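You operate a simulated robot arm through the tools that you are given. There is no shell and no other tool. Be economical: measure what you need, move in short steps, check, and stop when the job is done.

Carry out the task below with a simulated robot arm. There is one attempt and no reset: what you move stays moved.

TASK
Put the brown parts carton labelled "Sensors" from the green mat by the head cradle on the green mat by the roller press and the brown parts carton marked "Rollers" in the inside of the purple kit tray. Put the black angle bracket on the top of the gear bench. Do these in any order. Set down upright: brown parts carton, black angle bracket.

It is judged by the outcome, as a careful person would: the job done as asked, and still so three seconds after it is handed in. It fails if anything else is knocked over, pushed out of place, dropped, spilled or broken.

THE ROBOT
A 7-joint arm with a two-finger gripper on a trunk, on a base that drives. Base frame: it is fixed to the floor where the robot stands at the start and does not move with it; the origin is under the middle of the robot, x ahead of it, y to its left, z up; the surface under the hand at the start is at about z = 0.84. Readings come in m, rad, newtons and seconds.
With the tool pointing down near the work surface it reaches from about 0.3 to 0.74 m from the robot's upright axis, wherever it stands. Its first joint turns from -2.897 to 2.897 rad. Places, roughly: black angle bracket [0.5, 1.25, 0.75]; green mat by the roller press [0.6, 1.1, 0.8]; inside of the purple kit tray (13x25 cm) [-1.62, 1.6, 0.78]; top of the gear bench [-1.7, 0.1, 0.8]. Payload 2.94 kg.
The tool frame sits at the grasp point between the pads (the TCP): z along the fingers, y along the line on which they close. The tips reach 0.03 m beyond it. The gripper opens to 0.138 m. The gripper's body begins 0.109 m behind the TCP.
Orientation is that of the tool frame in the base frame, as [roll, pitch, yaw] about the fixed x, y, z axes, in that order (R = Rz(yaw) Ry(pitch) Rx(roll)). With the fingers straight down and closing along the base's y, the tool's x points along the base's -x, its y along +y and its z along -z.

THE INTERFACE
- The arm moves only by the tool drive_tool. Its argument "rows" is one flat list of numbers, 6 for each row, row after row: the shift along the base's x, y, z in m, then the turn, a rotation vector about the base's x, y, z in degrees. In form: [tx, ty, tz, wx, wy, wz, tx, ty, tz, wx, wy, wz, ...]. A call has 1 to 8 rows; each row is the pose to reach, as a shift and turn from the pose commanded when the call began. "gripper" is the gripper command, from -1 (shut) to 1 (fully open), values between in proportion, set as the call begins (left out, the last holds). A row lasts 0.2 s, in which the tool goes at most 0.05 m and 0.15 rad; a call with a longer step from one row to the next is refused whole, and so is a gripper value outside its range. Where a pose cannot be reached the arm comes as near as it can. A force on the tool above 40 N (or 10 N above the force at the start of the call, whichever is more), or a blocked arm, ends the call early, and 0.2 s more pass. Each finger halts on what it meets, pressing with about 22 N; the grip force reading is that of the motor and also rises with nothing between the fingers. The clock runs only during rows and for 0.2 s after the last one: add rows that repeat a pose to give the fingers time. The reply holds the time, the measured pose of the TCP, the force on the tool along the base axes, the opening and the grip force, in the units named above and with some noise, with the torque about the TCP (base axes, N m) and any sound that the robot's microphone picked up.
- Cameras (640 x 400 px; columns grow to the right, rows downward): "scene" is now at [0.0035, 0.1243, 1.4979]; the picture's right is [-0.12, -0.99, 0.00], its down [-0.65, 0.08, -0.75] and it looks along [0.75, -0.09, -0.66] (base axes); focal length 279 px, centre (320, 200). "wrist" rides on the gripper at [0.071, 0.019, -0.146] in the tool frame; the picture's right is [-0.26, 0.97, 0.00], its down [-0.85, -0.23, -0.48] and it looks along [-0.46, -0.12, 0.88] (tool axes); focal length 280 px, centre (320, 200). There is no depth. A picture from a camera that has moved, and an enlarged one, comes with that camera's place and axes in the base frame and with its lens.
- snapshot(camera): a new picture of that camera. It takes no simulated time.
- lift_body(by): slides the trunk up (or, below 0, down) by that many m; the arm and the scene camera ride with it, the base frame stays. It gives what a move gives, with no picture.
- base_move(legs): drives the robot by 1 to 6 legs, each [ahead, left, turn to the left] in m, m and rad, along the robot's own axes; the way and the turn of a leg run together, so that a leg with both is an arc; at most 1.5 m and 3.142 rad a leg. The arm and the cameras ride along, it lands a little off, and it stops where it bumps. It gives what a move gives.
- turn_head(pan, tilt): turns the head with the scene camera to pan (to the left, within 1.501 rad either way) and tilt (down, from -0.506 to 1.204), counted from straight ahead of the robot. It gives what a move gives.
- inspect(camera, box): a new picture of the part [left, top, right, bottom] of that camera's present view, enlarged. It takes no simulated time.
- job_done(): hands the job in; it is judged then, once.

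Work in short steps. Places have to be worked out from the pictures, the camera data and where the tool is seen: move nearer, look again, correct. Check each grasp and each placing, and mend what went wrong. You have 165 turns and 120 pictures in all, those below and enlarged ones among them. Open the gripper and draw the arm clear of the work before you hand the job in, unless the task says otherwise; then end with one line.

The tools are called after "Emit:" as a command line: name --argument value ..., lists and objects as JSON in quotes. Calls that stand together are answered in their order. drive_tool: Moves the arm, as the interface text tells. Its arguments: {"type":"object","properties":{"rows":{"type":"array","items":{"type":"number"}},"gripper":{"type":"number"}},"required":["rows"]} The other tools are called the same way: lift_body (by) slides the trunk up or down; base_move (legs) drives the base; turn_head (pan, tilt) turns the head that bears the scene camera; snapshot (camera) takes a picture; inspect (camera, box) takes an enlarged picture of a part of a camera's view; job_done () hands the job in.

At the start:

```text
time_s: 0.0
tool_pos: [0.4245, 0.0819, 1.0917]
tcp_rot: [3.141, 0.0, -3.141]
wrist_force: [-0.2, 0.1, -0.7]
torque: [-0.04, 0.01, -0.01]
width: 0.1382
grasp_force: 0.1
trunk travel left (down, up): [-0.35, 0.104]
robot x, y, heading: [0.0004, 0.0021, -0.002]
head pan, tilt: [-0.122, 0.717]
```

scene: 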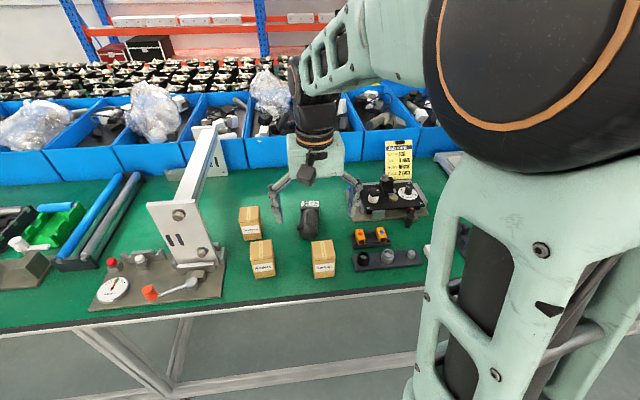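
wrist: 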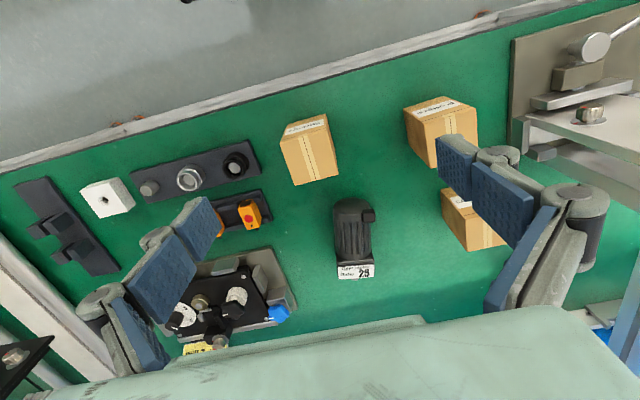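

I see three cartons on the bench; I zoom in to read the labels.

Emit:
inspect --camera "scene" --box '[220, 190, 360, 290]'

Emit:
inspect --camera "wrist" --box '[260, 80, 520, 260]'

Emit:
turn_head --pan 1.2 --tilt 0.6

```text
4.00 times, centred on (290, 240) of scene
camera zoom: at [0.0035, 0.1243, 1.4979], right [-0.12, -0.99, 0.0], down [-0.65, 0.08, -0.75], along [0.75, -0.09, -0.66], focal length 1118 px, centre (440, 40)
```

zoom: 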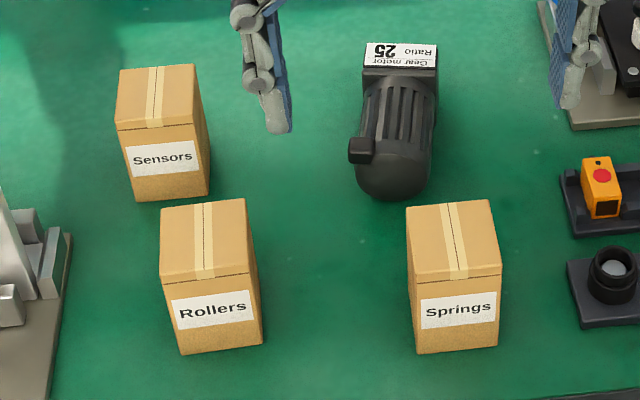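

```text
2.22 times, centred on (390, 170) of wrist
camera zoom: at [0.3532, 0.1008, 1.2369], right [0.26, 0.97, 0.0], down [0.85, -0.23, 0.48], along [0.46, -0.12, -0.88], focal length 623 px, centre (164, 267)
```

zoom: 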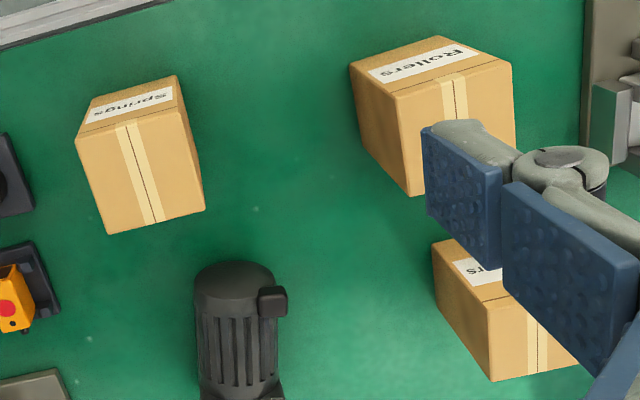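

```text
time_s: 1.5
tool_pos: [0.4249, 0.0808, 1.0904]
tcp_rot: [3.141, -0.001, -3.141]
wrist_force: [-0.7, -0.1, 0.7]
torque: [-0.02, -0.01, 0.0]
width: 0.1381
grasp_force: 0.0
trunk travel left (down, up): [-0.35, 0.104]
robot x, y, heading: [-0.0, -0.001, -0.004]
head pan, tilt: [1.201, 0.6]
```

Sensors is the far-left carton at about (0.627, 0.265), Rollers the near-left one at about (0.486, 0.22). Next I look left at the roller press area.

Emit:
snapshot --camera "scene"

```text
115 pictures are left
camera scene: at [-0.0481, 0.217, 1.5081], right [0.93, -0.36, 0.0], down [-0.2, -0.53, -0.83], along [0.3, 0.77, -0.56], focal length 279 px, centre (320, 200)
```

scene: 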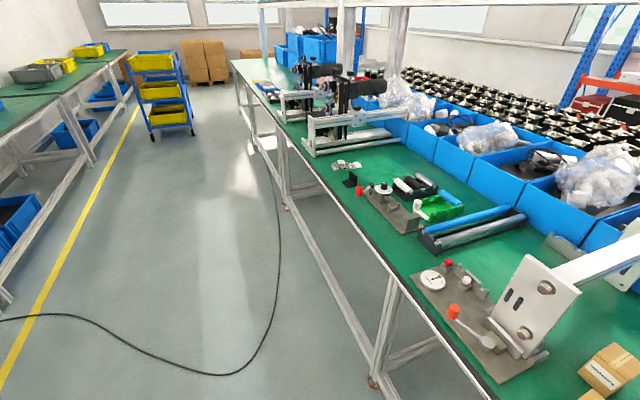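

The small black thing near (350,180) looks like the bracket; I zoom in there.

Emit:
inspect --camera "scene" --box '[300, 120, 480, 240]'

Emit:
inspect --camera "scene" --box '[0, 20, 200, 160]'

```text
3.33 times, centred on (390, 180) of scene
camera zoom: at [-0.0481, 0.217, 1.5081], right [0.93, -0.36, 0.0], down [-0.2, -0.53, -0.83], along [0.3, 0.77, -0.56], focal length 931 px, centre (87, 267)
```

zoom: 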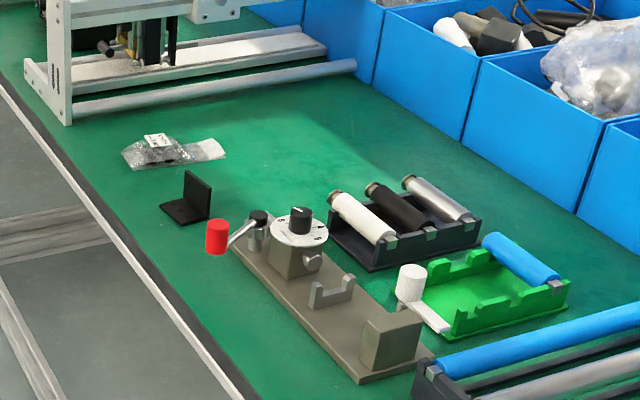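

```text
2.86 times, centred on (100, 90) of scene
camera zoom: at [-0.0481, 0.217, 1.5081], right [0.93, -0.36, 0.0], down [-0.2, -0.53, -0.83], along [0.3, 0.77, -0.56], focal length 798 px, centre (949, 514)
```

zoom: 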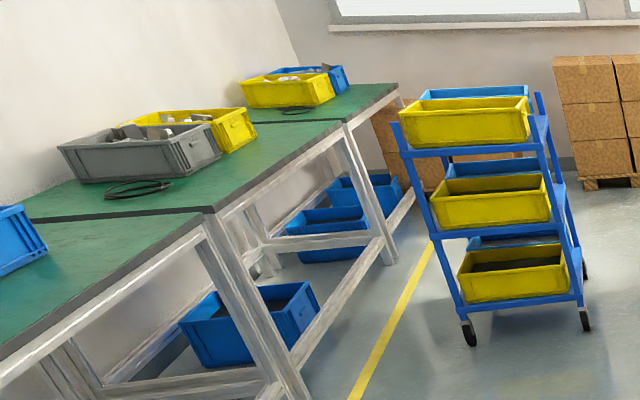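

Bracket is near (0.50, 1.23). For Sensors I'll close along x, to stay away from the cradle on its left, so I turn the hand 88° while moving partway.

Emit:
drive_tool --rows '[0.01, 0.01, 0, 0, 0, 8, 0.02, 0.02, 0, 0, 0, 16, 0.03, 0.03, 0, 0, 0, 24, 0.04, 0.04, 0, 0, 0, 32, 0.05, 0.05, 0, 0, 0, 40, 0.06, 0.06, 0, 0, 0, 48, 0.07, 0.07, 0, 0, 0, 56, 0.08, 0.08, 0, 0, 0, 64]' --gripper 1

Emit:
turn_head --pan 0.4 --tilt 0.75

Emit:
drive_tool --rows '[0.01, 0.01, 0, 0, 0, 8, 0.02, 0.02, 0, 0, 0, 16, 0.02, 0.03, 0, 0, 0, 26, 0.02, 0.03, 0, 0, 0, 26]'

Emit:
snapshot --camera "wrist"

Emit:
snapshot --camera "scene"

```text
time_s: 3.3
tool_pos: [0.5053, 0.1615, 1.0915]
tcp_rot: [3.141, 0.0, -2.023]
wrist_force: [0.6, 0.0, 0.5]
torque: [0.03, 0.01, 0.01]
width: 0.1381
grasp_force: 0.1
trunk travel left (down, up): [-0.35, 0.104]
robot x, y, heading: [-0.0022, 0.0026, 0.001]
head pan, tilt: [1.201, 0.6]
```

```text
time_s: 4.4
tool_pos: [0.504, 0.1624, 1.094]
tcp_rot: [3.142, 0.001, -2.025]
wrist_force: [-0.1, 0.7, -0.5]
torque: [0.01, 0.02, 0.01]
width: 0.1381
grasp_force: 0.1
trunk travel left (down, up): [-0.35, 0.104]
robot x, y, heading: [-0.0033, -0.0022, 0.002]
head pan, tilt: [0.4, 0.75]
```

```text
refused: row 3 steps farther than a row can; nothing moved
```

```text
112 pictures are left
camera wrist: at [0.4558, 0.1064, 1.2372], right [-0.75, 0.66, 0.0], down [0.58, 0.66, 0.48], along [0.31, 0.36, -0.88], focal length 280 px, centre (320, 200)
```

wrist: 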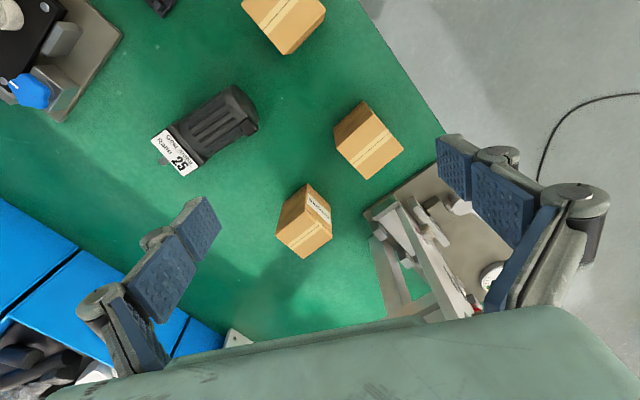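

```text
111 pictures are left
camera scene: at [-0.0038, 0.1669, 1.4952], right [0.39, -0.92, 0.0], down [-0.63, -0.27, -0.73], along [0.67, 0.29, -0.68], focal length 279 px, centre (320, 200)
```

scene: 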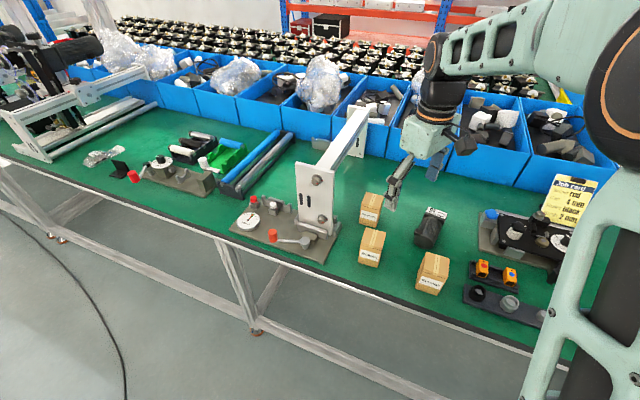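

Good view. I finish the turn (to 90°) and move over Sensors, keeping height.

Emit:
drive_tool --rows '[0.0, 0.0, 0, 0, 0, 8, 0.0, 0.0, 0, 0, 0, 16, 0.02, 0.02, 0, 0, 0, 24, 0.05, 0.04, 0, 0, 0, 26, 0.075, 0.06, 0, 0, 0, 26, 0.1, 0.08, 0, 0, 0, 26, 0.123, 0.1, 0, 0, 0, 26, 0.123, 0.1, 0, 0, 0, 26]'

Emit:
snapshot --camera "wrist"

Emit:
snapshot --camera "scene"

```text
time_s: 6.2
tool_pos: [0.6278, 0.2626, 1.0904]
tcp_rot: [3.141, 0.0, -1.57]
wrist_force: [-0.1, 0.6, 0.2]
torque: [0.01, 0.02, -0.06]
width: 0.1379
grasp_force: 0.0
trunk travel left (down, up): [-0.35, 0.104]
robot x, y, heading: [-0.0003, -0.0006, 0.0]
head pan, tilt: [0.4, 0.75]
```

```text
110 pictures are left
camera wrist: at [0.6078, 0.1907, 1.2361], right [-0.97, 0.26, 0.0], down [0.23, 0.85, 0.48], along [0.12, 0.46, -0.88], focal length 280 px, centre (320, 200)
```

wrist: 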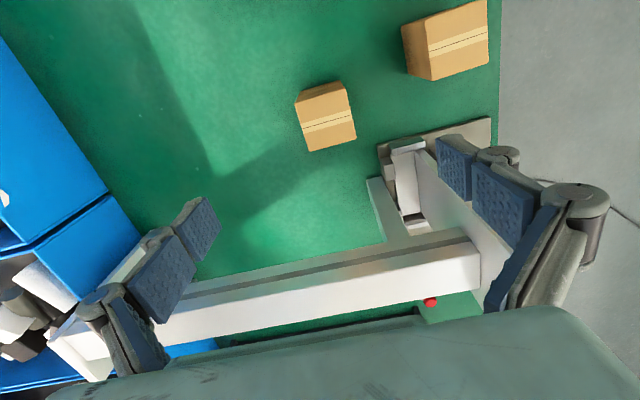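

```text
109 pictures are left
camera scene: at [-0.0039, 0.1668, 1.4952], right [0.39, -0.92, 0.0], down [-0.63, -0.27, -0.73], along [0.67, 0.28, -0.68], focal length 279 px, centre (320, 200)
```

scene: 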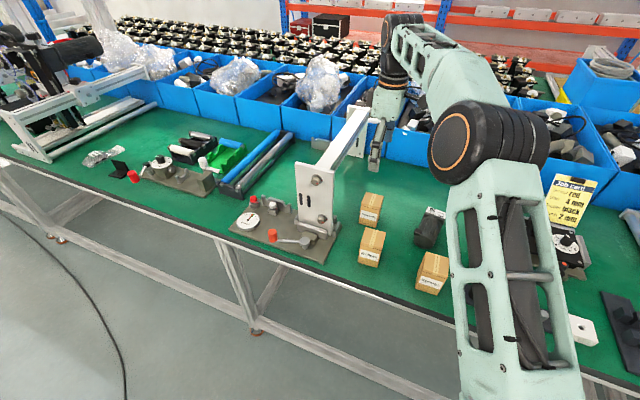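

I zoom the wrist view to refine the carton's centre.

Emit:
inspect --camera "wrist" --box '[280, 70, 376, 160]'

```text
4.44 times, centred on (328, 115) of wrist
camera zoom: at [0.6078, 0.1907, 1.2361], right [-0.97, 0.26, 0.0], down [0.23, 0.85, 0.48], along [0.12, 0.46, -0.88], focal length 1246 px, centre (284, 578)
```

zoom: 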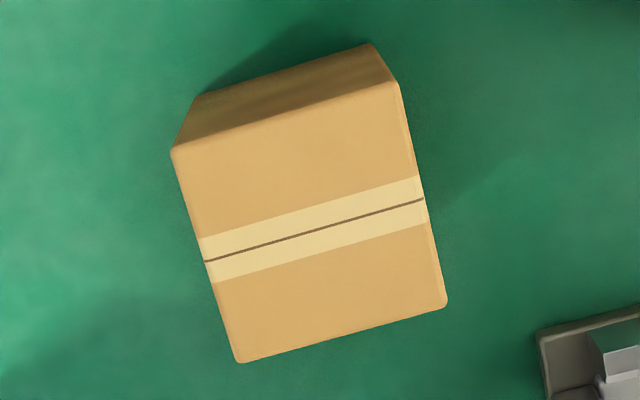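

Carton centre ≈ (0.619, 0.262), 58 mm along x. I narrow the opening to about 0.11 and descend in steps.

Emit:
drive_tool --rows '[-0.008, 0, 0, 0, 0, 0, -0.008, 0, -0.04, 0, 0, 0, -0.008, 0, -0.08, 0, 0, 0, -0.008, 0, -0.12, 0, 0, 0, -0.008, 0, -0.12, 0, 0, 0]' --gripper 0.6

Emit:
snapshot --camera "wrist"

Emit:
inspect --camera "scene" --box '[300, 100, 460, 290]'

```text
time_s: 7.4
tool_pos: [0.62, 0.2613, 0.9722]
tcp_rot: [3.14, 0.0, -1.571]
wrist_force: [-0.3, 0.7, 0.7]
torque: [-0.02, -0.01, 0.0]
width: 0.1105
grasp_force: 0.0
trunk travel left (down, up): [-0.35, 0.104]
robot x, y, heading: [0.0003, -0.0013, 0.002]
head pan, tilt: [0.4, 0.75]
```

```text
107 pictures are left
camera wrist: at [0.6002, 0.1905, 1.1162], right [-0.97, 0.26, 0.0], down [0.23, 0.85, 0.48], along [0.12, 0.46, -0.88], focal length 280 px, centre (320, 200)
```

wrist: 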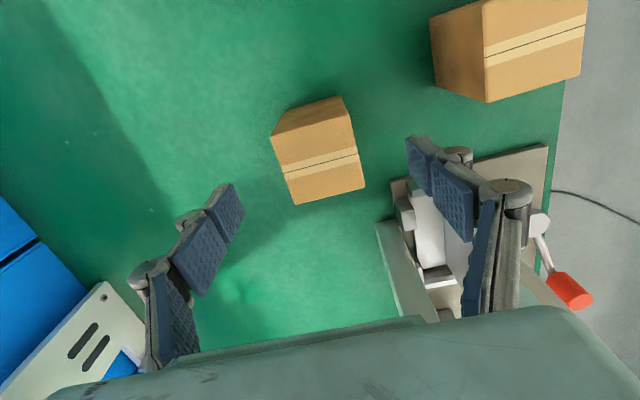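

```text
2.11 times, centred on (380, 195) of scene
camera zoom: at [-0.0037, 0.1669, 1.4952], right [0.39, -0.92, 0.0], down [-0.63, -0.27, -0.73], along [0.67, 0.28, -0.68], focal length 588 px, centre (194, 210)
```

zoom: 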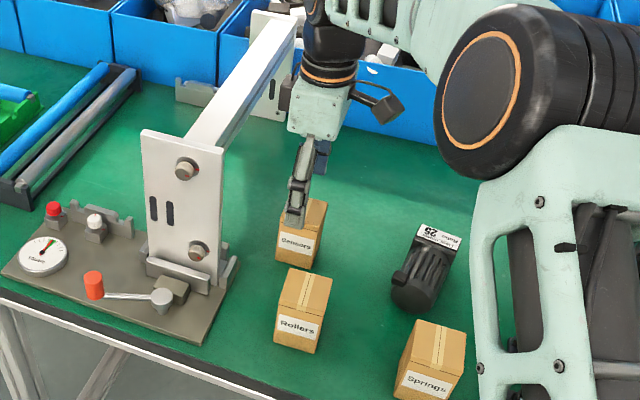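

Aligned. I descend to TCP z ≈ 0.885 and then close.

Emit:
drive_tool --rows '[0, 0, -0.03, 0, 0, 0, 0, 0, -0.06, 0, 0, 0, 0, 0, -0.087, 0, 0, 0, 0, 0, -0.087, 0, 0, 0]'

Emit:
drive_tool --rows '[0, 0, 0, 0, 0, 0, 0, 0, 0, 0, 0, 0, 0, 0, 0, 0, 0, 0, 0, 0, 0, 0, 0, 0, 0, 0, 0, 0, 0, 0]' --gripper -1

Emit:
snapshot --camera "wrist"

```text
time_s: 8.4
tool_pos: [0.6202, 0.2603, 0.8849]
tcp_rot: [3.142, 0.0, -1.571]
wrist_force: [-1.8, -0.3, 0.9]
torque: [0.0, 0.0, 0.05]
width: 0.1105
grasp_force: 0.1
trunk travel left (down, up): [-0.35, 0.104]
robot x, y, heading: [-0.0023, 0.002, -0.001]
head pan, tilt: [0.4, 0.75]
```

```text
time_s: 9.6
tool_pos: [0.6195, 0.2602, 0.8848]
tcp_rot: [3.141, -0.001, -1.571]
wrist_force: [0.8, 0.5, 0.1]
torque: [-0.03, -0.06, 0.02]
width: 0.0553
grasp_force: 21.6
trunk travel left (down, up): [-0.35, 0.104]
robot x, y, heading: [-0.0022, 0.0007, -0.0]
head pan, tilt: [0.4, 0.75]
```

```text
105 pictures are left
camera wrist: at [0.5997, 0.1904, 1.0299], right [-0.97, 0.26, 0.0], down [0.23, 0.85, 0.48], along [0.12, 0.46, -0.88], focal length 280 px, centre (320, 200)
```

wrist: 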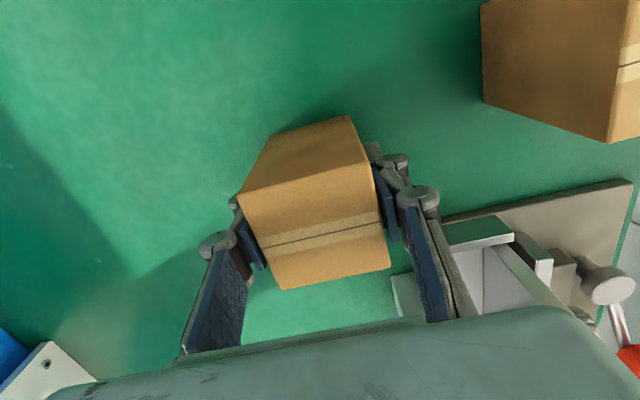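

Grip is firm (55 mm, 21.6 N). I lift straight up, and then raise the trunk a bit to clear everything.

Emit:
drive_tool --rows '[0, 0, 0.03, 0, 0, 0, 0, 0, 0.07, 0, 0, 0, 0, 0, 0.11, 0, 0, 0, 0, 0, 0.15, 0, 0, 0, 0, 0, 0.19, 0, 0, 0, 0, 0, 0.21, 0, 0, 0]'

Emit:
lift_body --by 0.08

Emit:
base_move --legs '[[-0.35, 0, 0]]'

Emit:
turn_head --pan 0.9 --tilt 0.7

Emit:
snapshot --camera "scene"

```text
time_s: 11.0
tool_pos: [0.6184, 0.2601, 1.096]
tcp_rot: [-3.141, 0.0, -1.571]
wrist_force: [-0.5, 0.1, -0.5]
torque: [0.01, 0.0, -0.03]
width: 0.0554
grasp_force: 21.7
trunk travel left (down, up): [-0.35, 0.104]
robot x, y, heading: [-0.0019, -0.0033, 0.003]
head pan, tilt: [0.4, 0.75]
```

```text
time_s: 12.2
tool_pos: [0.6202, 0.262, 1.174]
tcp_rot: [-3.141, 0.0, -1.569]
wrist_force: [0.4, -0.6, -1.3]
torque: [0.05, -0.03, 0.02]
width: 0.0553
grasp_force: 22.2
trunk travel left (down, up): [-0.43, 0.024]
robot x, y, heading: [-0.0011, 0.0029, 0.001]
head pan, tilt: [0.4, 0.75]
```

```text
time_s: 14.4
tool_pos: [0.2688, 0.2622, 1.1747]
tcp_rot: [3.142, 0.001, -1.569]
wrist_force: [0.0, -0.6, -1.5]
torque: [-0.03, 0.0, 0.0]
width: 0.0554
grasp_force: 22.1
trunk travel left (down, up): [-0.43, 0.024]
robot x, y, heading: [-0.3492, 0.0002, -0.003]
head pan, tilt: [0.4, 0.75]
```

```text
time_s: 15.4
tool_pos: [0.2707, 0.2624, 1.174]
tcp_rot: [-3.14, -0.001, -1.569]
wrist_force: [0.3, 0.7, -0.9]
torque: [-0.01, -0.02, 0.01]
width: 0.0554
grasp_force: 21.6
trunk travel left (down, up): [-0.43, 0.024]
robot x, y, heading: [-0.3469, -0.0, 0.001]
head pan, tilt: [0.901, 0.7]
```

```text
104 pictures are left
camera scene: at [-0.3768, 0.2008, 1.5794], right [0.78, -0.62, 0.0], down [-0.4, -0.51, -0.76], along [0.47, 0.6, -0.64], focal length 279 px, centre (320, 200)
```

scene: 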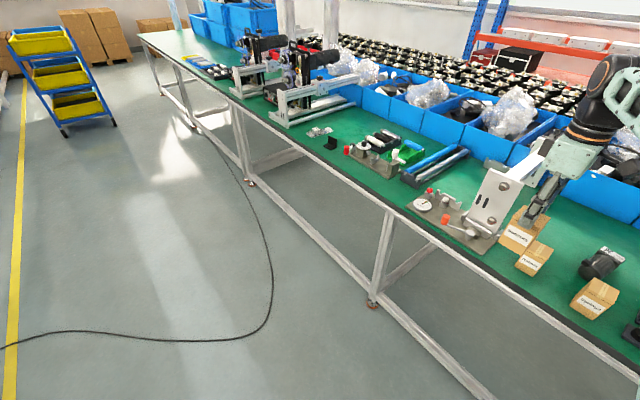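

Path is clear. I drive left 0.85 m and look at the press area.

Emit:
base_move --legs '[[0, 0.85, 0]]'

Emit:
turn_head --pan 0.3 --tilt 0.65

Emit:
snapshot --camera "scene"

Emit:
snapshot --camera "wrist"

```text
time_s: 23.3
tool_pos: [0.266, 1.1244, 1.1742]
tcp_rot: [-3.141, 0.0, -1.567]
wrist_force: [0.3, -0.3, -0.9]
torque: [0.02, -0.02, 0.04]
width: 0.0551
grasp_force: 22.5
trunk travel left (down, up): [-0.43, 0.024]
robot x, y, heading: [-0.3522, 0.8626, 0.007]
head pan, tilt: [0.901, 0.7]
```

```text
time_s: 24.3
tool_pos: [0.2658, 1.1252, 1.1736]
tcp_rot: [-3.14, -0.002, -1.566]
wrist_force: [0.2, 0.6, -1.6]
torque: [-0.03, 0.02, -0.03]
width: 0.0554
grasp_force: 22.3
trunk travel left (down, up): [-0.43, 0.024]
robot x, y, heading: [-0.3511, 0.8592, 0.0]
head pan, tilt: [0.3, 0.649]
```

```text
103 pictures are left
camera scene: at [-0.3504, 1.0203, 1.5838], right [0.3, -0.95, 0.0], down [-0.58, -0.18, -0.8], along [0.76, 0.24, -0.6], focal length 279 px, centre (320, 200)
```

scene: 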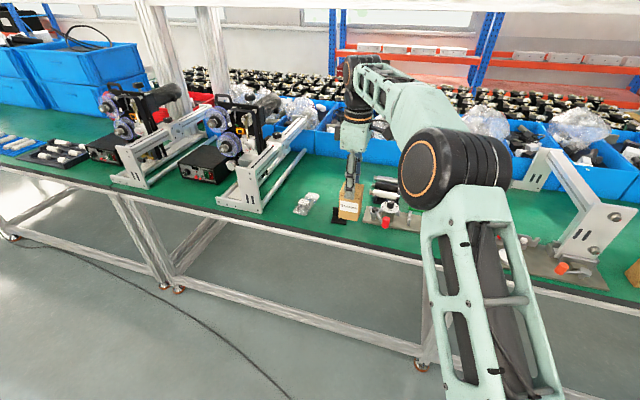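

```text
102 pictures are left
camera wrist: at [0.2463, 1.0536, 1.3193], right [-0.97, 0.26, 0.0], down [0.23, 0.85, 0.48], along [0.12, 0.46, -0.88], focal length 280 px, centre (320, 200)
```

wrist: 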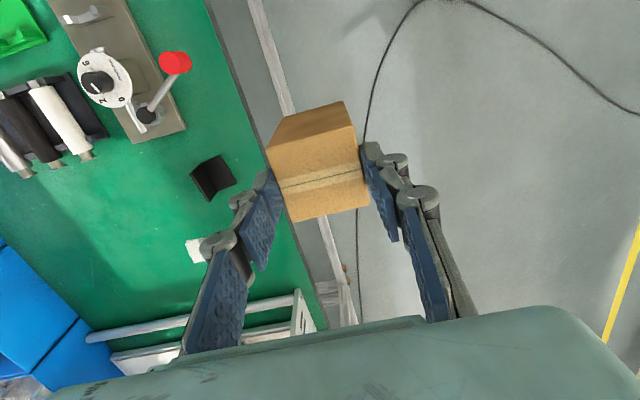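

Bracket ≈ (0.49, 1.20); the spot at ≈ (0.64, 1.17) between bracket, bag and rollers is free. I drive forward to it.

Emit:
base_move --legs '[[0.35, 0, 0]]'

Emit:
turn_head --pan 0.3 --tilt 0.85

Emit:
snapshot --camera "wrist"

Emit:
snapshot --camera "scene"

```text
time_s: 26.6
tool_pos: [0.6138, 1.1267, 1.1736]
tcp_rot: [-3.141, -0.001, -1.563]
wrist_force: [0.2, -0.1, -1.8]
torque: [0.0, -0.01, 0.0]
width: 0.0554
grasp_force: 22.2
trunk travel left (down, up): [-0.43, 0.024]
robot x, y, heading: [-0.005, 0.8594, 0.007]
head pan, tilt: [0.3, 0.649]
```

```text
time_s: 27.3
tool_pos: [0.614, 1.1271, 1.175]
tcp_rot: [-3.141, 0.001, -1.564]
wrist_force: [0.4, -0.5, -1.4]
torque: [0.02, -0.03, 0.0]
width: 0.0556
grasp_force: 22.2
trunk travel left (down, up): [-0.43, 0.024]
robot x, y, heading: [-0.0039, 0.8627, 0.01]
head pan, tilt: [0.3, 0.85]
```

```text
101 pictures are left
camera wrist: at [0.5937, 1.0563, 1.3193], right [-0.97, 0.26, 0.0], down [0.23, 0.85, 0.48], along [0.12, 0.46, -0.88], focal length 280 px, centre (320, 200)
```

wrist: 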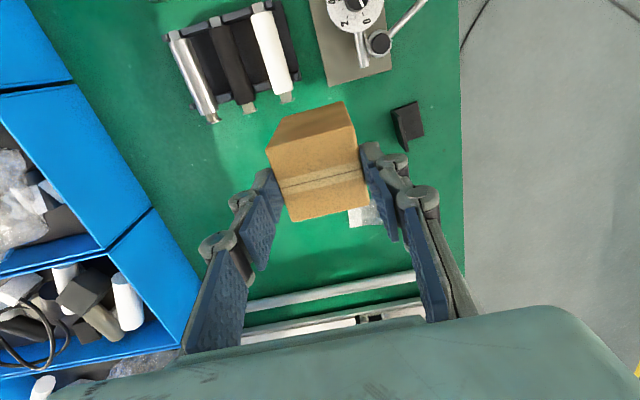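

```text
100 pictures are left
camera scene: at [-0.0111, 1.0197, 1.5672], right [0.3, -0.95, 0.0], down [-0.72, -0.23, -0.66], along [0.63, 0.2, -0.75], focal length 279 px, centre (320, 200)
```

scene: 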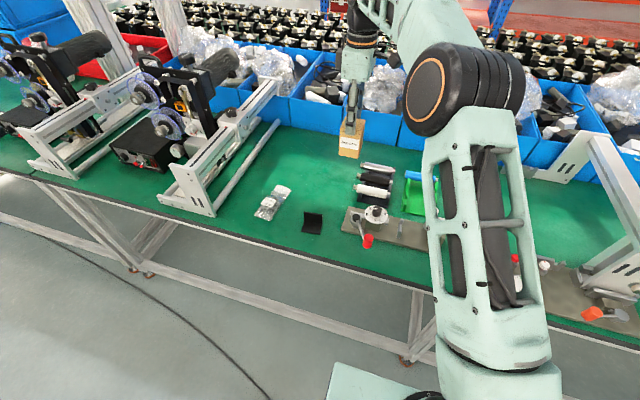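

Placement target (0.63, 1.18) is clear on all sides. I shift over it, lower the trunk, then descend with the arm.

Emit:
drive_tool --rows '[0.008, 0.026, 0, 0, 0, 0, 0.016, 0.053, 0, 0, 0, 0, 0.016, 0.053, 0, 0, 0, 0]'

Emit:
lift_body --by -0.08

Emit:
drive_tool --rows '[0, 0, -0.04, 0, 0, 0, 0, 0, -0.08, 0, 0, 0, 0, 0, -0.12, 0, 0, 0, 0, 0, -0.15, 0, 0, 0, 0, 0, -0.15, 0, 0, 0]'

Emit:
snapshot --camera "wrist"

Emit:
snapshot --camera "scene"

```text
time_s: 28.1
tool_pos: [0.621, 1.1763, 1.1694]
tcp_rot: [3.139, 0.001, -1.563]
wrist_force: [0.1, 0.7, -2.2]
torque: [0.0, 0.03, 0.0]
width: 0.0556
grasp_force: 21.8
out of reach, approached as far as the arm can: row 2, 3
trunk travel left (down, up): [-0.43, 0.024]
robot x, y, heading: [-0.0041, 0.8601, 0.006]
head pan, tilt: [0.3, 0.85]
```

```text
time_s: 29.3
tool_pos: [0.6215, 1.1753, 1.0906]
tcp_rot: [3.141, 0.001, -1.563]
wrist_force: [0.5, -1.0, -1.8]
torque: [-0.01, -0.01, 0.02]
width: 0.0554
grasp_force: 21.8
trunk travel left (down, up): [-0.35, 0.104]
robot x, y, heading: [-0.0061, 0.8625, 0.003]
head pan, tilt: [0.3, 0.85]
```

```text
time_s: 30.5
tool_pos: [0.6202, 1.1766, 0.9448]
tcp_rot: [-3.133, 0.006, -1.566]
wrist_force: [0.3, 0.8, 13.7]
torque: [0.05, -1.01, -0.01]
width: 0.0555
grasp_force: 20.6
trunk travel left (down, up): [-0.35, 0.104]
robot x, y, heading: [-0.0031, 0.8618, 0.011]
head pan, tilt: [0.3, 0.85]
```

```text
99 pictures are left
camera wrist: at [0.5999, 1.1049, 1.0904], right [-0.97, 0.26, -0.01], down [0.22, 0.85, 0.48], along [0.13, 0.46, -0.88], focal length 280 px, centre (320, 200)
```

wrist: 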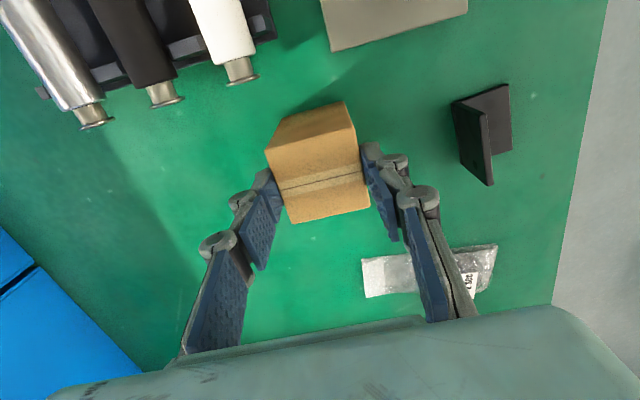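

```text
98 pictures are left
camera scene: at [-0.0143, 1.0181, 1.4877], right [0.3, -0.95, 0.0], down [-0.71, -0.23, -0.66], along [0.63, 0.2, -0.75], focal length 279 px, centre (320, 200)
```

scene: 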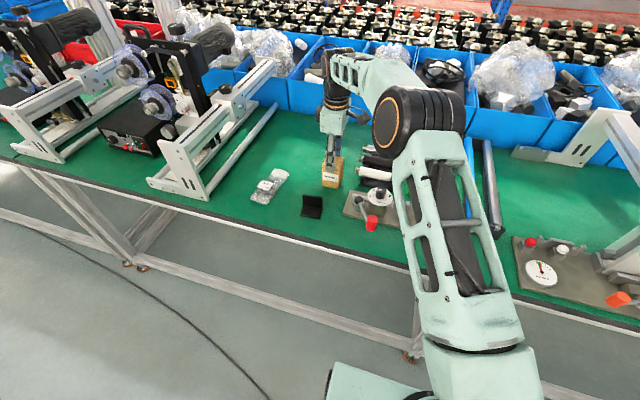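

There's an unexpected 14 N upward force at z 0.945; I zoom in to see what is touching.

Emit:
inspect --camera "scene" --box '[250, 80, 410, 240]'

Emit:
inspect --camera "wrist" --box '[180, 20, 540, 340]'

Emit:
drive_tool --rows '[0, 0, 0, 0, 0, 0]'

```text
2.50 times, centred on (330, 160) of scene
camera zoom: at [-0.0143, 1.0181, 1.4877], right [0.3, -0.95, 0.0], down [-0.71, -0.23, -0.66], along [0.63, 0.2, -0.75], focal length 698 px, centre (295, 300)
```

zoom: 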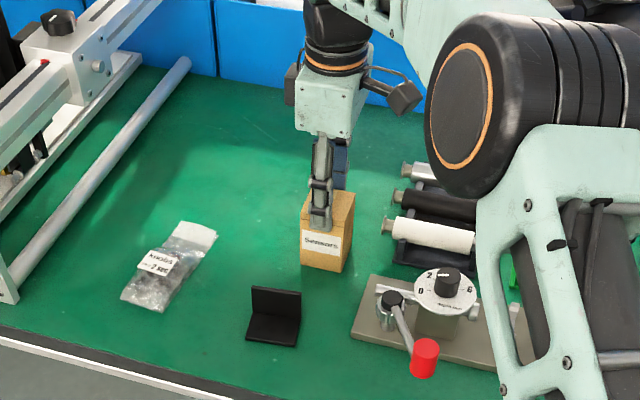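

```text
1.25 times, centred on (360, 180) of wrist
camera zoom: at [0.5999, 1.1049, 1.0904], right [-0.97, 0.26, -0.01], down [0.22, 0.85, 0.48], along [0.13, 0.46, -0.88], focal length 350 px, centre (270, 225)
```

zoom: 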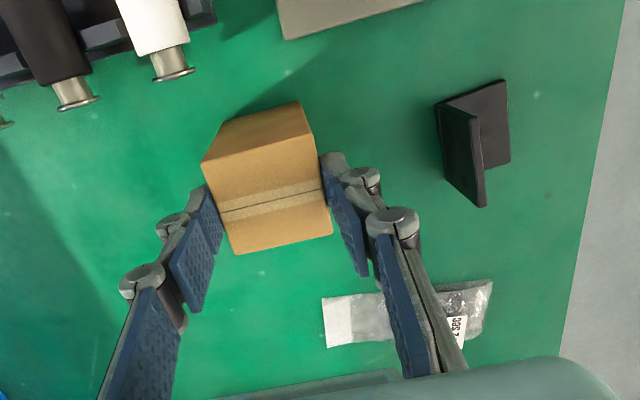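

```text
time_s: 30.9
tool_pos: [0.6199, 1.1759, 0.9435]
tcp_rot: [-3.138, 0.003, -1.564]
wrist_force: [2.5, 1.8, 21.6]
torque: [0.08, -0.14, -0.03]
width: 0.0558
grasp_force: 21.7
trunk travel left (down, up): [-0.35, 0.104]
robot x, y, heading: [0.0012, 0.8641, -0.0]
head pan, tilt: [0.3, 0.85]
```

The carton slid down in the grip (it hangs from the fingertips), so it's now simply standing on the mat. I ease the pressure and open gently.

Emit:
drive_tool --rows '[0, 0, 0.003, 0, 0, 0, 0, 0, 0.003, 0, 0, 0]'

Emit:
inspect --camera "wrist" --box '[220, 80, 420, 240]'

```text
time_s: 31.5
tool_pos: [0.6196, 1.1761, 0.9424]
tcp_rot: [3.14, -0.001, -1.563]
wrist_force: [5.9, 3.8, 13.8]
torque: [0.47, -0.51, -0.1]
width: 0.0553
grasp_force: 21.8
trunk travel left (down, up): [-0.35, 0.104]
robot x, y, heading: [-0.0046, 0.8594, 0.003]
head pan, tilt: [0.3, 0.85]
```

```text
2.50 times, centred on (320, 160) of wrist
camera zoom: at [0.6006, 1.1052, 1.0885], right [-0.97, 0.26, 0.0], down [0.22, 0.85, 0.48], along [0.12, 0.46, -0.88], focal length 701 px, centre (320, 300)
```

zoom: 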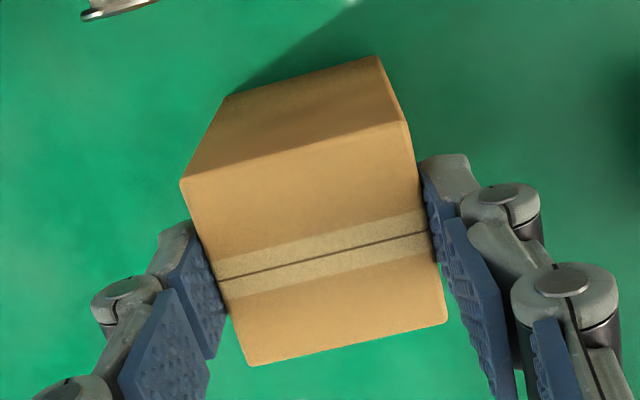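

Contact below is confirmed by force; I open to ~0.09 m.

Emit:
drive_tool --rows '[0, 0, 0.002, 0, 0, 0, 0, 0, 0.002, 0, 0, 0, 0, 0, 0.002, 0, 0, 0]' --gripper 0.3

Emit:
inspect --camera "scene" --box '[250, 80, 410, 240]'

Emit:
snapshot --camera "wrist"

```text
time_s: 32.3
tool_pos: [0.6203, 1.1763, 0.9444]
tcp_rot: [3.14, 0.0, -1.563]
wrist_force: [-0.6, 0.8, -0.9]
torque: [0.01, -0.03, -0.06]
width: 0.0896
grasp_force: 0.0
trunk travel left (down, up): [-0.35, 0.104]
robot x, y, heading: [-0.0025, 0.86, 0.006]
head pan, tilt: [0.3, 0.85]
```

```text
2.50 times, centred on (330, 160) of scene
camera zoom: at [-0.0113, 1.0196, 1.4871], right [0.3, -0.95, 0.0], down [-0.72, -0.23, -0.66], along [0.63, 0.2, -0.75], focal length 698 px, centre (295, 300)
```

zoom: 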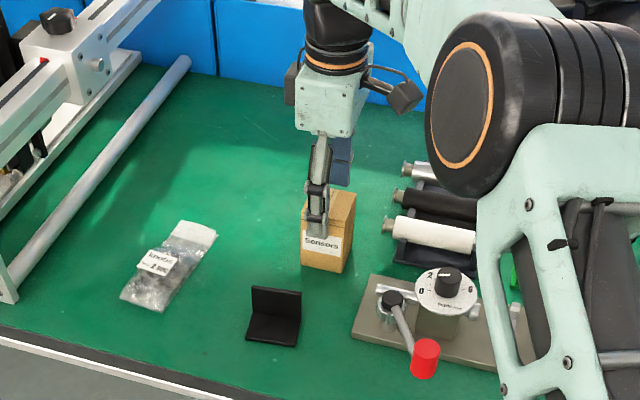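

```text
93 pictures are left
camera wrist: at [0.6007, 1.1053, 1.09], right [-0.97, 0.26, 0.0], down [0.23, 0.85, 0.48], along [0.12, 0.46, -0.88], focal length 280 px, centre (320, 200)
```

wrist: 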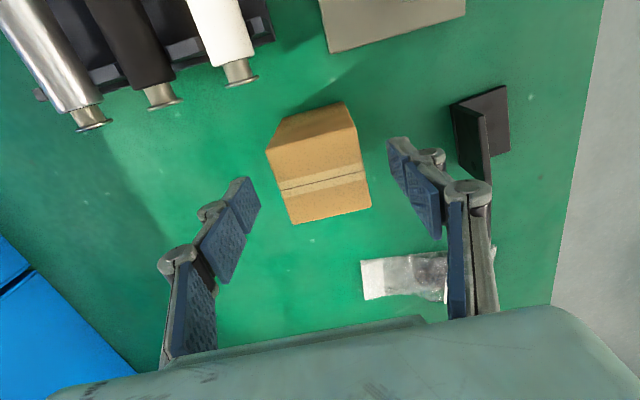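

Sensors stands upright on its mat. I raise the hand clear and move it over toward the bracket.

Emit:
drive_tool --rows '[0, 0, 0.04, 0, 0, 0, 0, 0, 0.08, 0, 0, 0, 0, 0, 0.12, 0, 0, 0, -0.04, 0, 0.12, 0, 0, 0, -0.08, 0, 0.12, 0, 0, 0, -0.11, 0, 0.12, 0, 0, 0, -0.13, 0.0, 0.12, 0, 0, 0, -0.13, 0, 0.12, 0, 0, 0]' --gripper 0.3

Emit:
inspect --camera "wrist" --box '[240, 60, 440, 220]'

Emit:
inspect --camera "scene" --box '[260, 120, 400, 240]'

```text
time_s: 34.1
tool_pos: [0.4901, 1.1766, 1.0649]
tcp_rot: [-3.141, 0.002, -1.567]
wrist_force: [0.1, 0.2, 0.1]
torque: [0.0, -0.02, 0.03]
width: 0.0898
grasp_force: 0.0
trunk travel left (down, up): [-0.35, 0.104]
robot x, y, heading: [-0.0054, 0.8604, 0.005]
head pan, tilt: [0.3, 0.85]
```

```text
2.50 times, centred on (340, 140) of wrist
camera zoom: at [0.4708, 1.1048, 1.2101], right [-0.97, 0.26, 0.0], down [0.23, 0.85, 0.48], along [0.12, 0.46, -0.88], focal length 701 px, centre (270, 350)
```

zoom: 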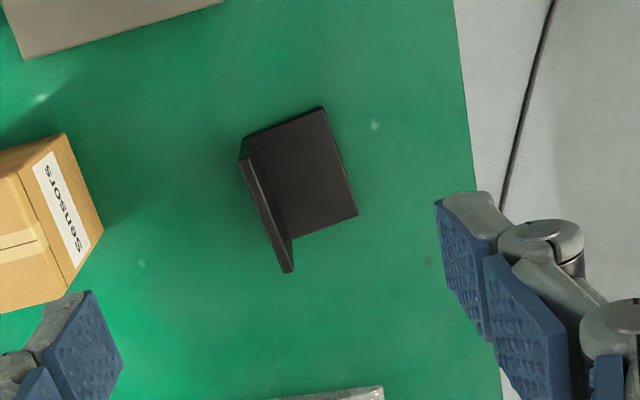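

```text
3.33 times, centred on (330, 180) of scene
camera zoom: at [-0.0113, 1.0196, 1.4872], right [0.3, -0.95, 0.0], down [-0.72, -0.23, -0.66], along [0.63, 0.2, -0.75], focal length 931 px, centre (287, 267)
```

zoom: 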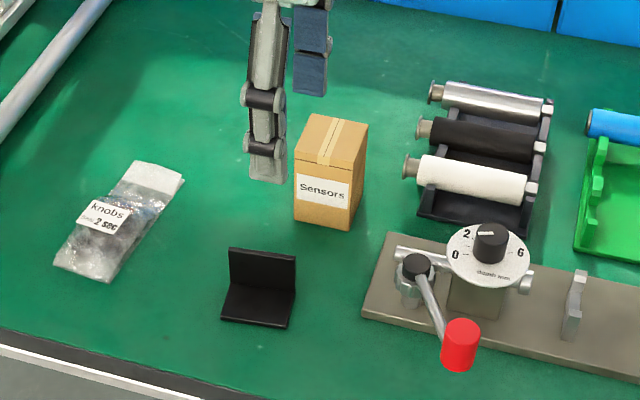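

Bracket's upright plate sits at about x 0.495, y 1.20, top z≈0.896, turned ~5°. I align over it, narrow the opening to 0.06, and come down to just above.

Emit:
drive_tool --rows '[0.005, 0.023, 0, 0, 0, 5, 0.005, 0.023, -0.04, 0, 0, 5, 0.005, 0.023, -0.08, 0, 0, 5, 0.005, 0.023, -0.12, 0, 0, 5, 0.005, 0.023, -0.125, 0, 0, 5]' --gripper -0.13

Emit:
inspect --camera "wrist" --box '[200, 60, 440, 250]'

Emit:
inspect --camera "scene" --box '[260, 120, 400, 240]'

```text
time_s: 35.3
tool_pos: [0.4944, 1.2002, 0.9389]
tcp_rot: [-3.141, 0.0, -1.477]
wrist_force: [1.1, 0.3, -0.2]
torque: [0.0, 0.04, -0.03]
width: 0.06
grasp_force: 0.0
trunk travel left (down, up): [-0.35, 0.104]
robot x, y, heading: [-0.0017, 0.8646, 0.004]
head pan, tilt: [0.3, 0.85]
```

```text
2.11 times, centred on (320, 155) of wrist
camera zoom: at [0.4821, 1.1268, 1.0846], right [-0.99, 0.17, 0.0], down [0.15, 0.87, 0.48], along [0.08, 0.47, -0.88], focal length 590 px, centre (320, 295)
```

zoom: 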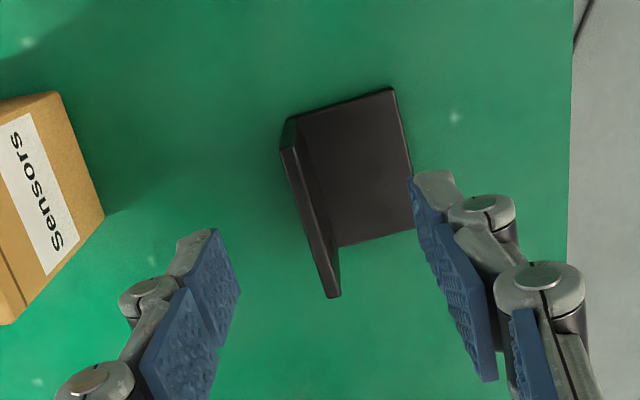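

```text
3.33 times, centred on (330, 180) of scene
camera zoom: at [-0.0113, 1.0196, 1.4872], right [0.3, -0.95, 0.0], down [-0.72, -0.23, -0.66], along [0.63, 0.2, -0.75], focal length 931 px, centre (287, 267)
```

zoom: 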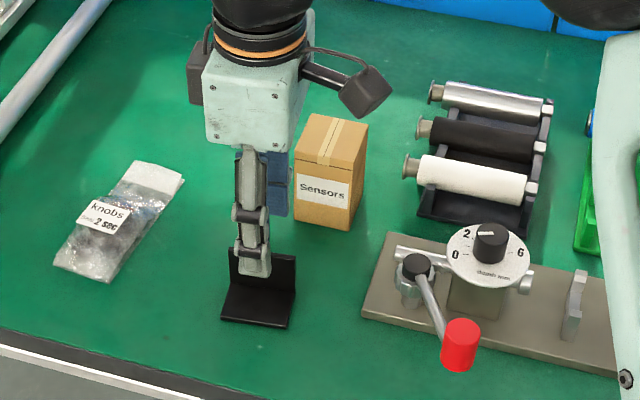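

Centred within 2–3 mm. I add 3° more and descend so the tips stay just above the base plate.

Emit:
drive_tool --rows '[0.002, 0, -0.02, 0, 0, 3, 0.002, 0, -0.04, 0, 0, 3, 0.002, 0, -0.05, 0, 0, 3, 0.002, 0, -0.05, 0, 0, 3]'

Emit:
drive_tool --rows '[0, 0, 0, 0, 0, 0, 0, 0, 0, 0, 0, 0, 0, 0, 0, 0, 0, 0, 0, 0, 0, 0, 0, 0, 0, 0, 0, 0, 0, 0]' --gripper -1

Emit:
snapshot --camera "wrist"

Emit:
inspect --camera "scene" --box '[260, 120, 400, 240]'

```text
time_s: 36.3
tool_pos: [0.4963, 1.1987, 0.8892]
tcp_rot: [-3.141, -0.001, -1.424]
wrist_force: [0.1, 0.5, -0.4]
torque: [-0.02, 0.05, 0.0]
width: 0.0598
grasp_force: 0.1
trunk travel left (down, up): [-0.35, 0.104]
robot x, y, heading: [-0.0036, 0.8603, 0.01]
head pan, tilt: [0.3, 0.85]
```

```text
time_s: 37.5
tool_pos: [0.497, 1.1994, 0.89]
tcp_rot: [3.141, -0.001, -1.425]
wrist_force: [0.1, 0.2, -0.2]
torque: [0.03, -0.01, 0.02]
width: 0.0062
grasp_force: 21.7
trunk travel left (down, up): [-0.35, 0.104]
robot x, y, heading: [-0.007, 0.8624, 0.007]
head pan, tilt: [0.3, 0.85]
```

```text
88 pictures are left
camera wrist: at [0.4879, 1.1259, 1.0352], right [-0.99, 0.12, 0.0], down [0.1, 0.87, 0.48], along [0.06, 0.47, -0.88], focal length 280 px, centre (320, 200)
```

wrist: 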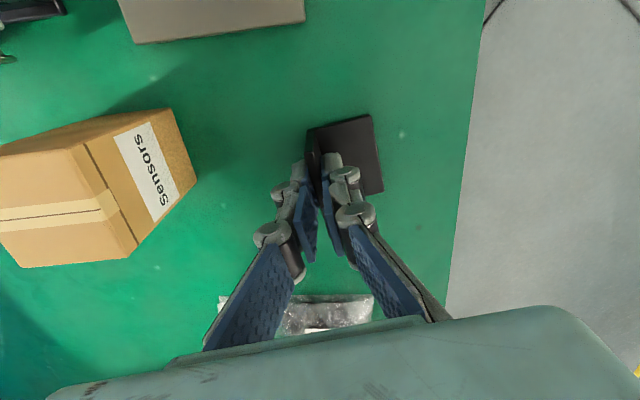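

```text
3.33 times, centred on (330, 180) of scene
camera zoom: at [-0.0113, 1.0196, 1.4872], right [0.3, -0.95, 0.0], down [-0.72, -0.23, -0.66], along [0.63, 0.2, -0.75], focal length 931 px, centre (287, 267)
```

zoom: 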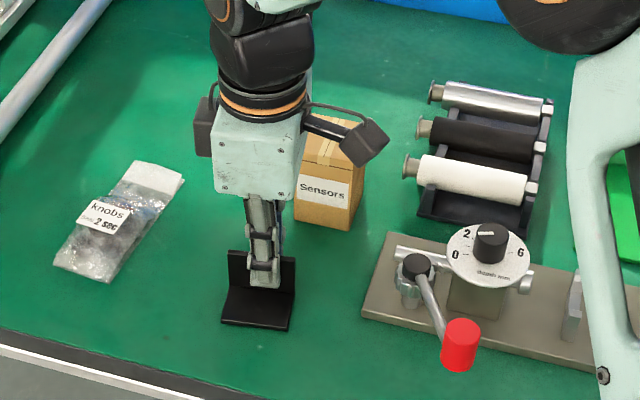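

Plate gripped (6 mm, 21.7 N). I lift slowly and check for slipping.

Emit:
drive_tool --rows '[0, 0, 0.01, 0, 0, 0, 0, 0, 0.03, 0, 0, 0, 0, 0, 0.05, 0, 0, 0, 0, 0, 0.08, 0, 0, 0, 0, 0, 0.11, 0, 0, 0, 0, 0, 0.14, 0, 0, 0, 0, 0, 0.17, 0, 0, 0]'

Emit:
snapshot --camera "wrist"

Emit:
inspect --camera "scene" --box '[260, 80, 400, 240]'

```text
time_s: 39.1
tool_pos: [0.4982, 1.1984, 1.0604]
tcp_rot: [-3.141, -0.001, -1.424]
wrist_force: [-0.5, 0.6, -1.4]
torque: [-0.01, -0.06, 0.03]
width: 0.0061
grasp_force: 22.1
trunk travel left (down, up): [-0.35, 0.104]
robot x, y, heading: [-0.0068, 0.8647, 0.005]
head pan, tilt: [0.3, 0.85]
```

```text
86 pictures are left
camera wrist: at [0.4885, 1.1253, 1.2058], right [-0.99, 0.12, 0.0], down [0.1, 0.87, 0.48], along [0.06, 0.47, -0.88], focal length 280 px, centre (320, 200)
```

wrist: 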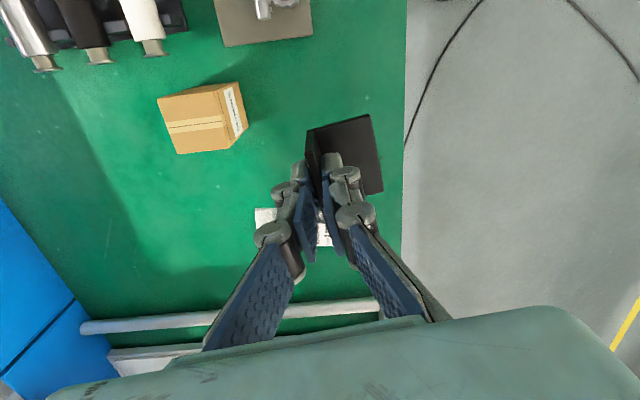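

```text
2.50 times, centred on (330, 160) of scene
camera zoom: at [-0.0115, 1.0195, 1.4872], right [0.3, -0.95, 0.0], down [-0.72, -0.23, -0.66], along [0.63, 0.2, -0.75], focal length 698 px, centre (295, 300)
```

zoom: 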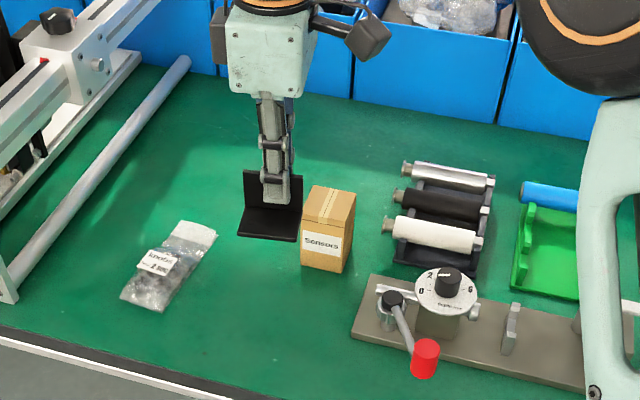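

No slip this time. I back away, pull the arm in, and turn to face the opposite benches.

Emit:
base_move --legs '[[-0.45, 0, 0]]'

Emit:
drive_tool --rows '[-0.02, -0.03, 0.02, 0, 0, 0, -0.04, -0.06, 0.03, 0, 0, 0, -0.06, -0.09, 0.04, 0, 0, 0, -0.08, -0.12, 0.04, 0, 0, 0, -0.1, -0.15, 0.04, 0, 0, 0, -0.1, -0.18, 0.04, 0, 0, 0, -0.1, -0.2, 0.04, 0, 0, 0]'

Emit:
base_move --legs '[[0, 0, 1.57]]'

Emit:
turn_head --pan 1.2 --tilt 0.5

Emit:
snapshot --camera "scene"

```text
time_s: 41.8
tool_pos: [0.0488, 1.1948, 1.0596]
tcp_rot: [3.141, -0.001, -1.424]
wrist_force: [0.3, 0.0, -0.3]
torque: [0.0, 0.01, -0.02]
width: 0.0059
grasp_force: 21.5
trunk travel left (down, up): [-0.35, 0.104]
robot x, y, heading: [-0.455, 0.8572, 0.006]
head pan, tilt: [0.3, 0.85]
```

```text
time_s: 43.4
tool_pos: [-0.0517, 0.9934, 1.1]
tcp_rot: [-3.141, 0.0, -1.426]
wrist_force: [0.4, 0.2, -1.3]
torque: [0.0, 0.02, -0.02]
width: 0.006
grasp_force: 21.7
trunk travel left (down, up): [-0.35, 0.104]
robot x, y, heading: [-0.4558, 0.8587, -0.002]
head pan, tilt: [0.3, 0.85]
```

```text
time_s: 47.6
tool_pos: [-0.5847, 1.265, 1.1008]
tcp_rot: [-3.141, -0.002, 0.131]
wrist_force: [-0.4, 0.2, -1.4]
torque: [-0.01, 0.02, 0.05]
width: 0.0059
grasp_force: 21.7
trunk travel left (down, up): [-0.35, 0.104]
robot x, y, heading: [-0.4541, 0.8594, 1.561]
head pan, tilt: [0.3, 0.85]
```

```text
time_s: 48.8
tool_pos: [-0.5851, 1.2637, 1.0991]
tcp_rot: [-3.141, 0.0, 0.131]
wrist_force: [0.2, -0.1, -0.5]
torque: [0.01, -0.02, -0.01]
width: 0.0063
grasp_force: 21.9
trunk travel left (down, up): [-0.35, 0.104]
robot x, y, heading: [-0.4555, 0.8638, 1.566]
head pan, tilt: [1.201, 0.499]
```

```text
84 pictures are left
camera scene: at [-0.6753, 0.814, 1.5171], right [0.37, 0.93, 0.0], down [0.44, -0.18, -0.88], along [-0.82, 0.33, -0.48], focal length 279 px, centre (320, 200)
```

scene: 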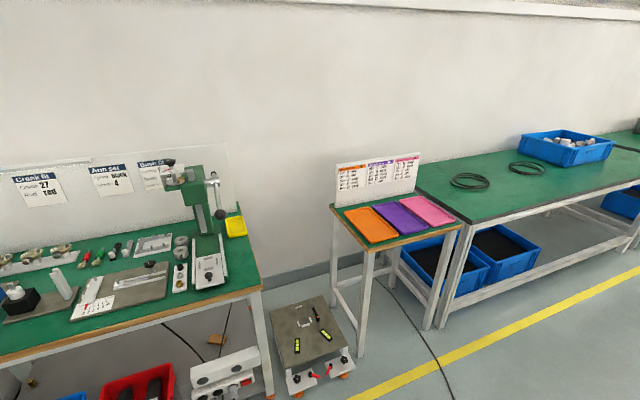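

I see the kit-tray stand (orange/purple/pink) and the gear bench left of it, front edge x ≈ -1.4. I turn on to face it and slide in front of it.

Emit:
base_move --legs '[[0, 0, 1.575], [0, 0.5, 0]]'

Emit:
turn_head --pan 0.1 --tilt 0.6

Emit:
snapshot --camera "scene"

```text
time_s: 57.5
tool_pos: [-0.869, 0.2355, 1.1003]
tcp_rot: [3.14, -0.001, 1.693]
wrist_force: [0.0, -0.4, -1.4]
torque: [0.01, -0.02, 0.01]
width: 0.0061
grasp_force: 22.6
trunk travel left (down, up): [-0.35, 0.104]
robot x, y, heading: [-0.4659, 0.3609, 3.128]
head pan, tilt: [1.201, 0.499]
```

```text
time_s: 58.8
tool_pos: [-0.8689, 0.235, 1.0984]
tcp_rot: [3.141, 0.0, 1.695]
wrist_force: [0.3, 0.8, -1.5]
torque: [0.04, 0.03, 0.01]
width: 0.0058
grasp_force: 21.8
trunk travel left (down, up): [-0.35, 0.104]
robot x, y, heading: [-0.4646, 0.3622, 3.125]
head pan, tilt: [0.099, 0.6]
```

```text
83 pictures are left
camera scene: at [-0.4735, 0.2186, 1.5081], right [-0.08, 1.0, 0.0], down [0.56, 0.05, -0.83], along [-0.82, -0.07, -0.56], focal length 279 px, centre (320, 200)
```

scene: 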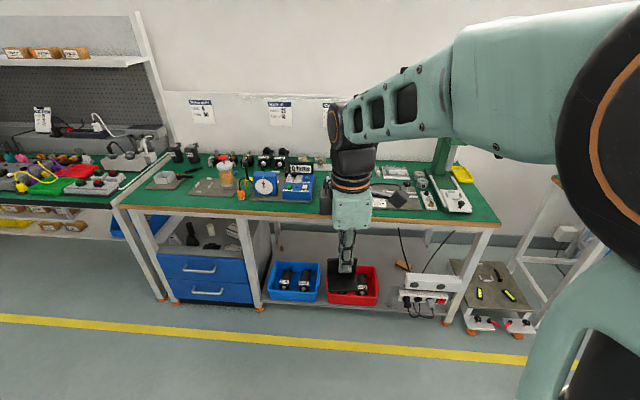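

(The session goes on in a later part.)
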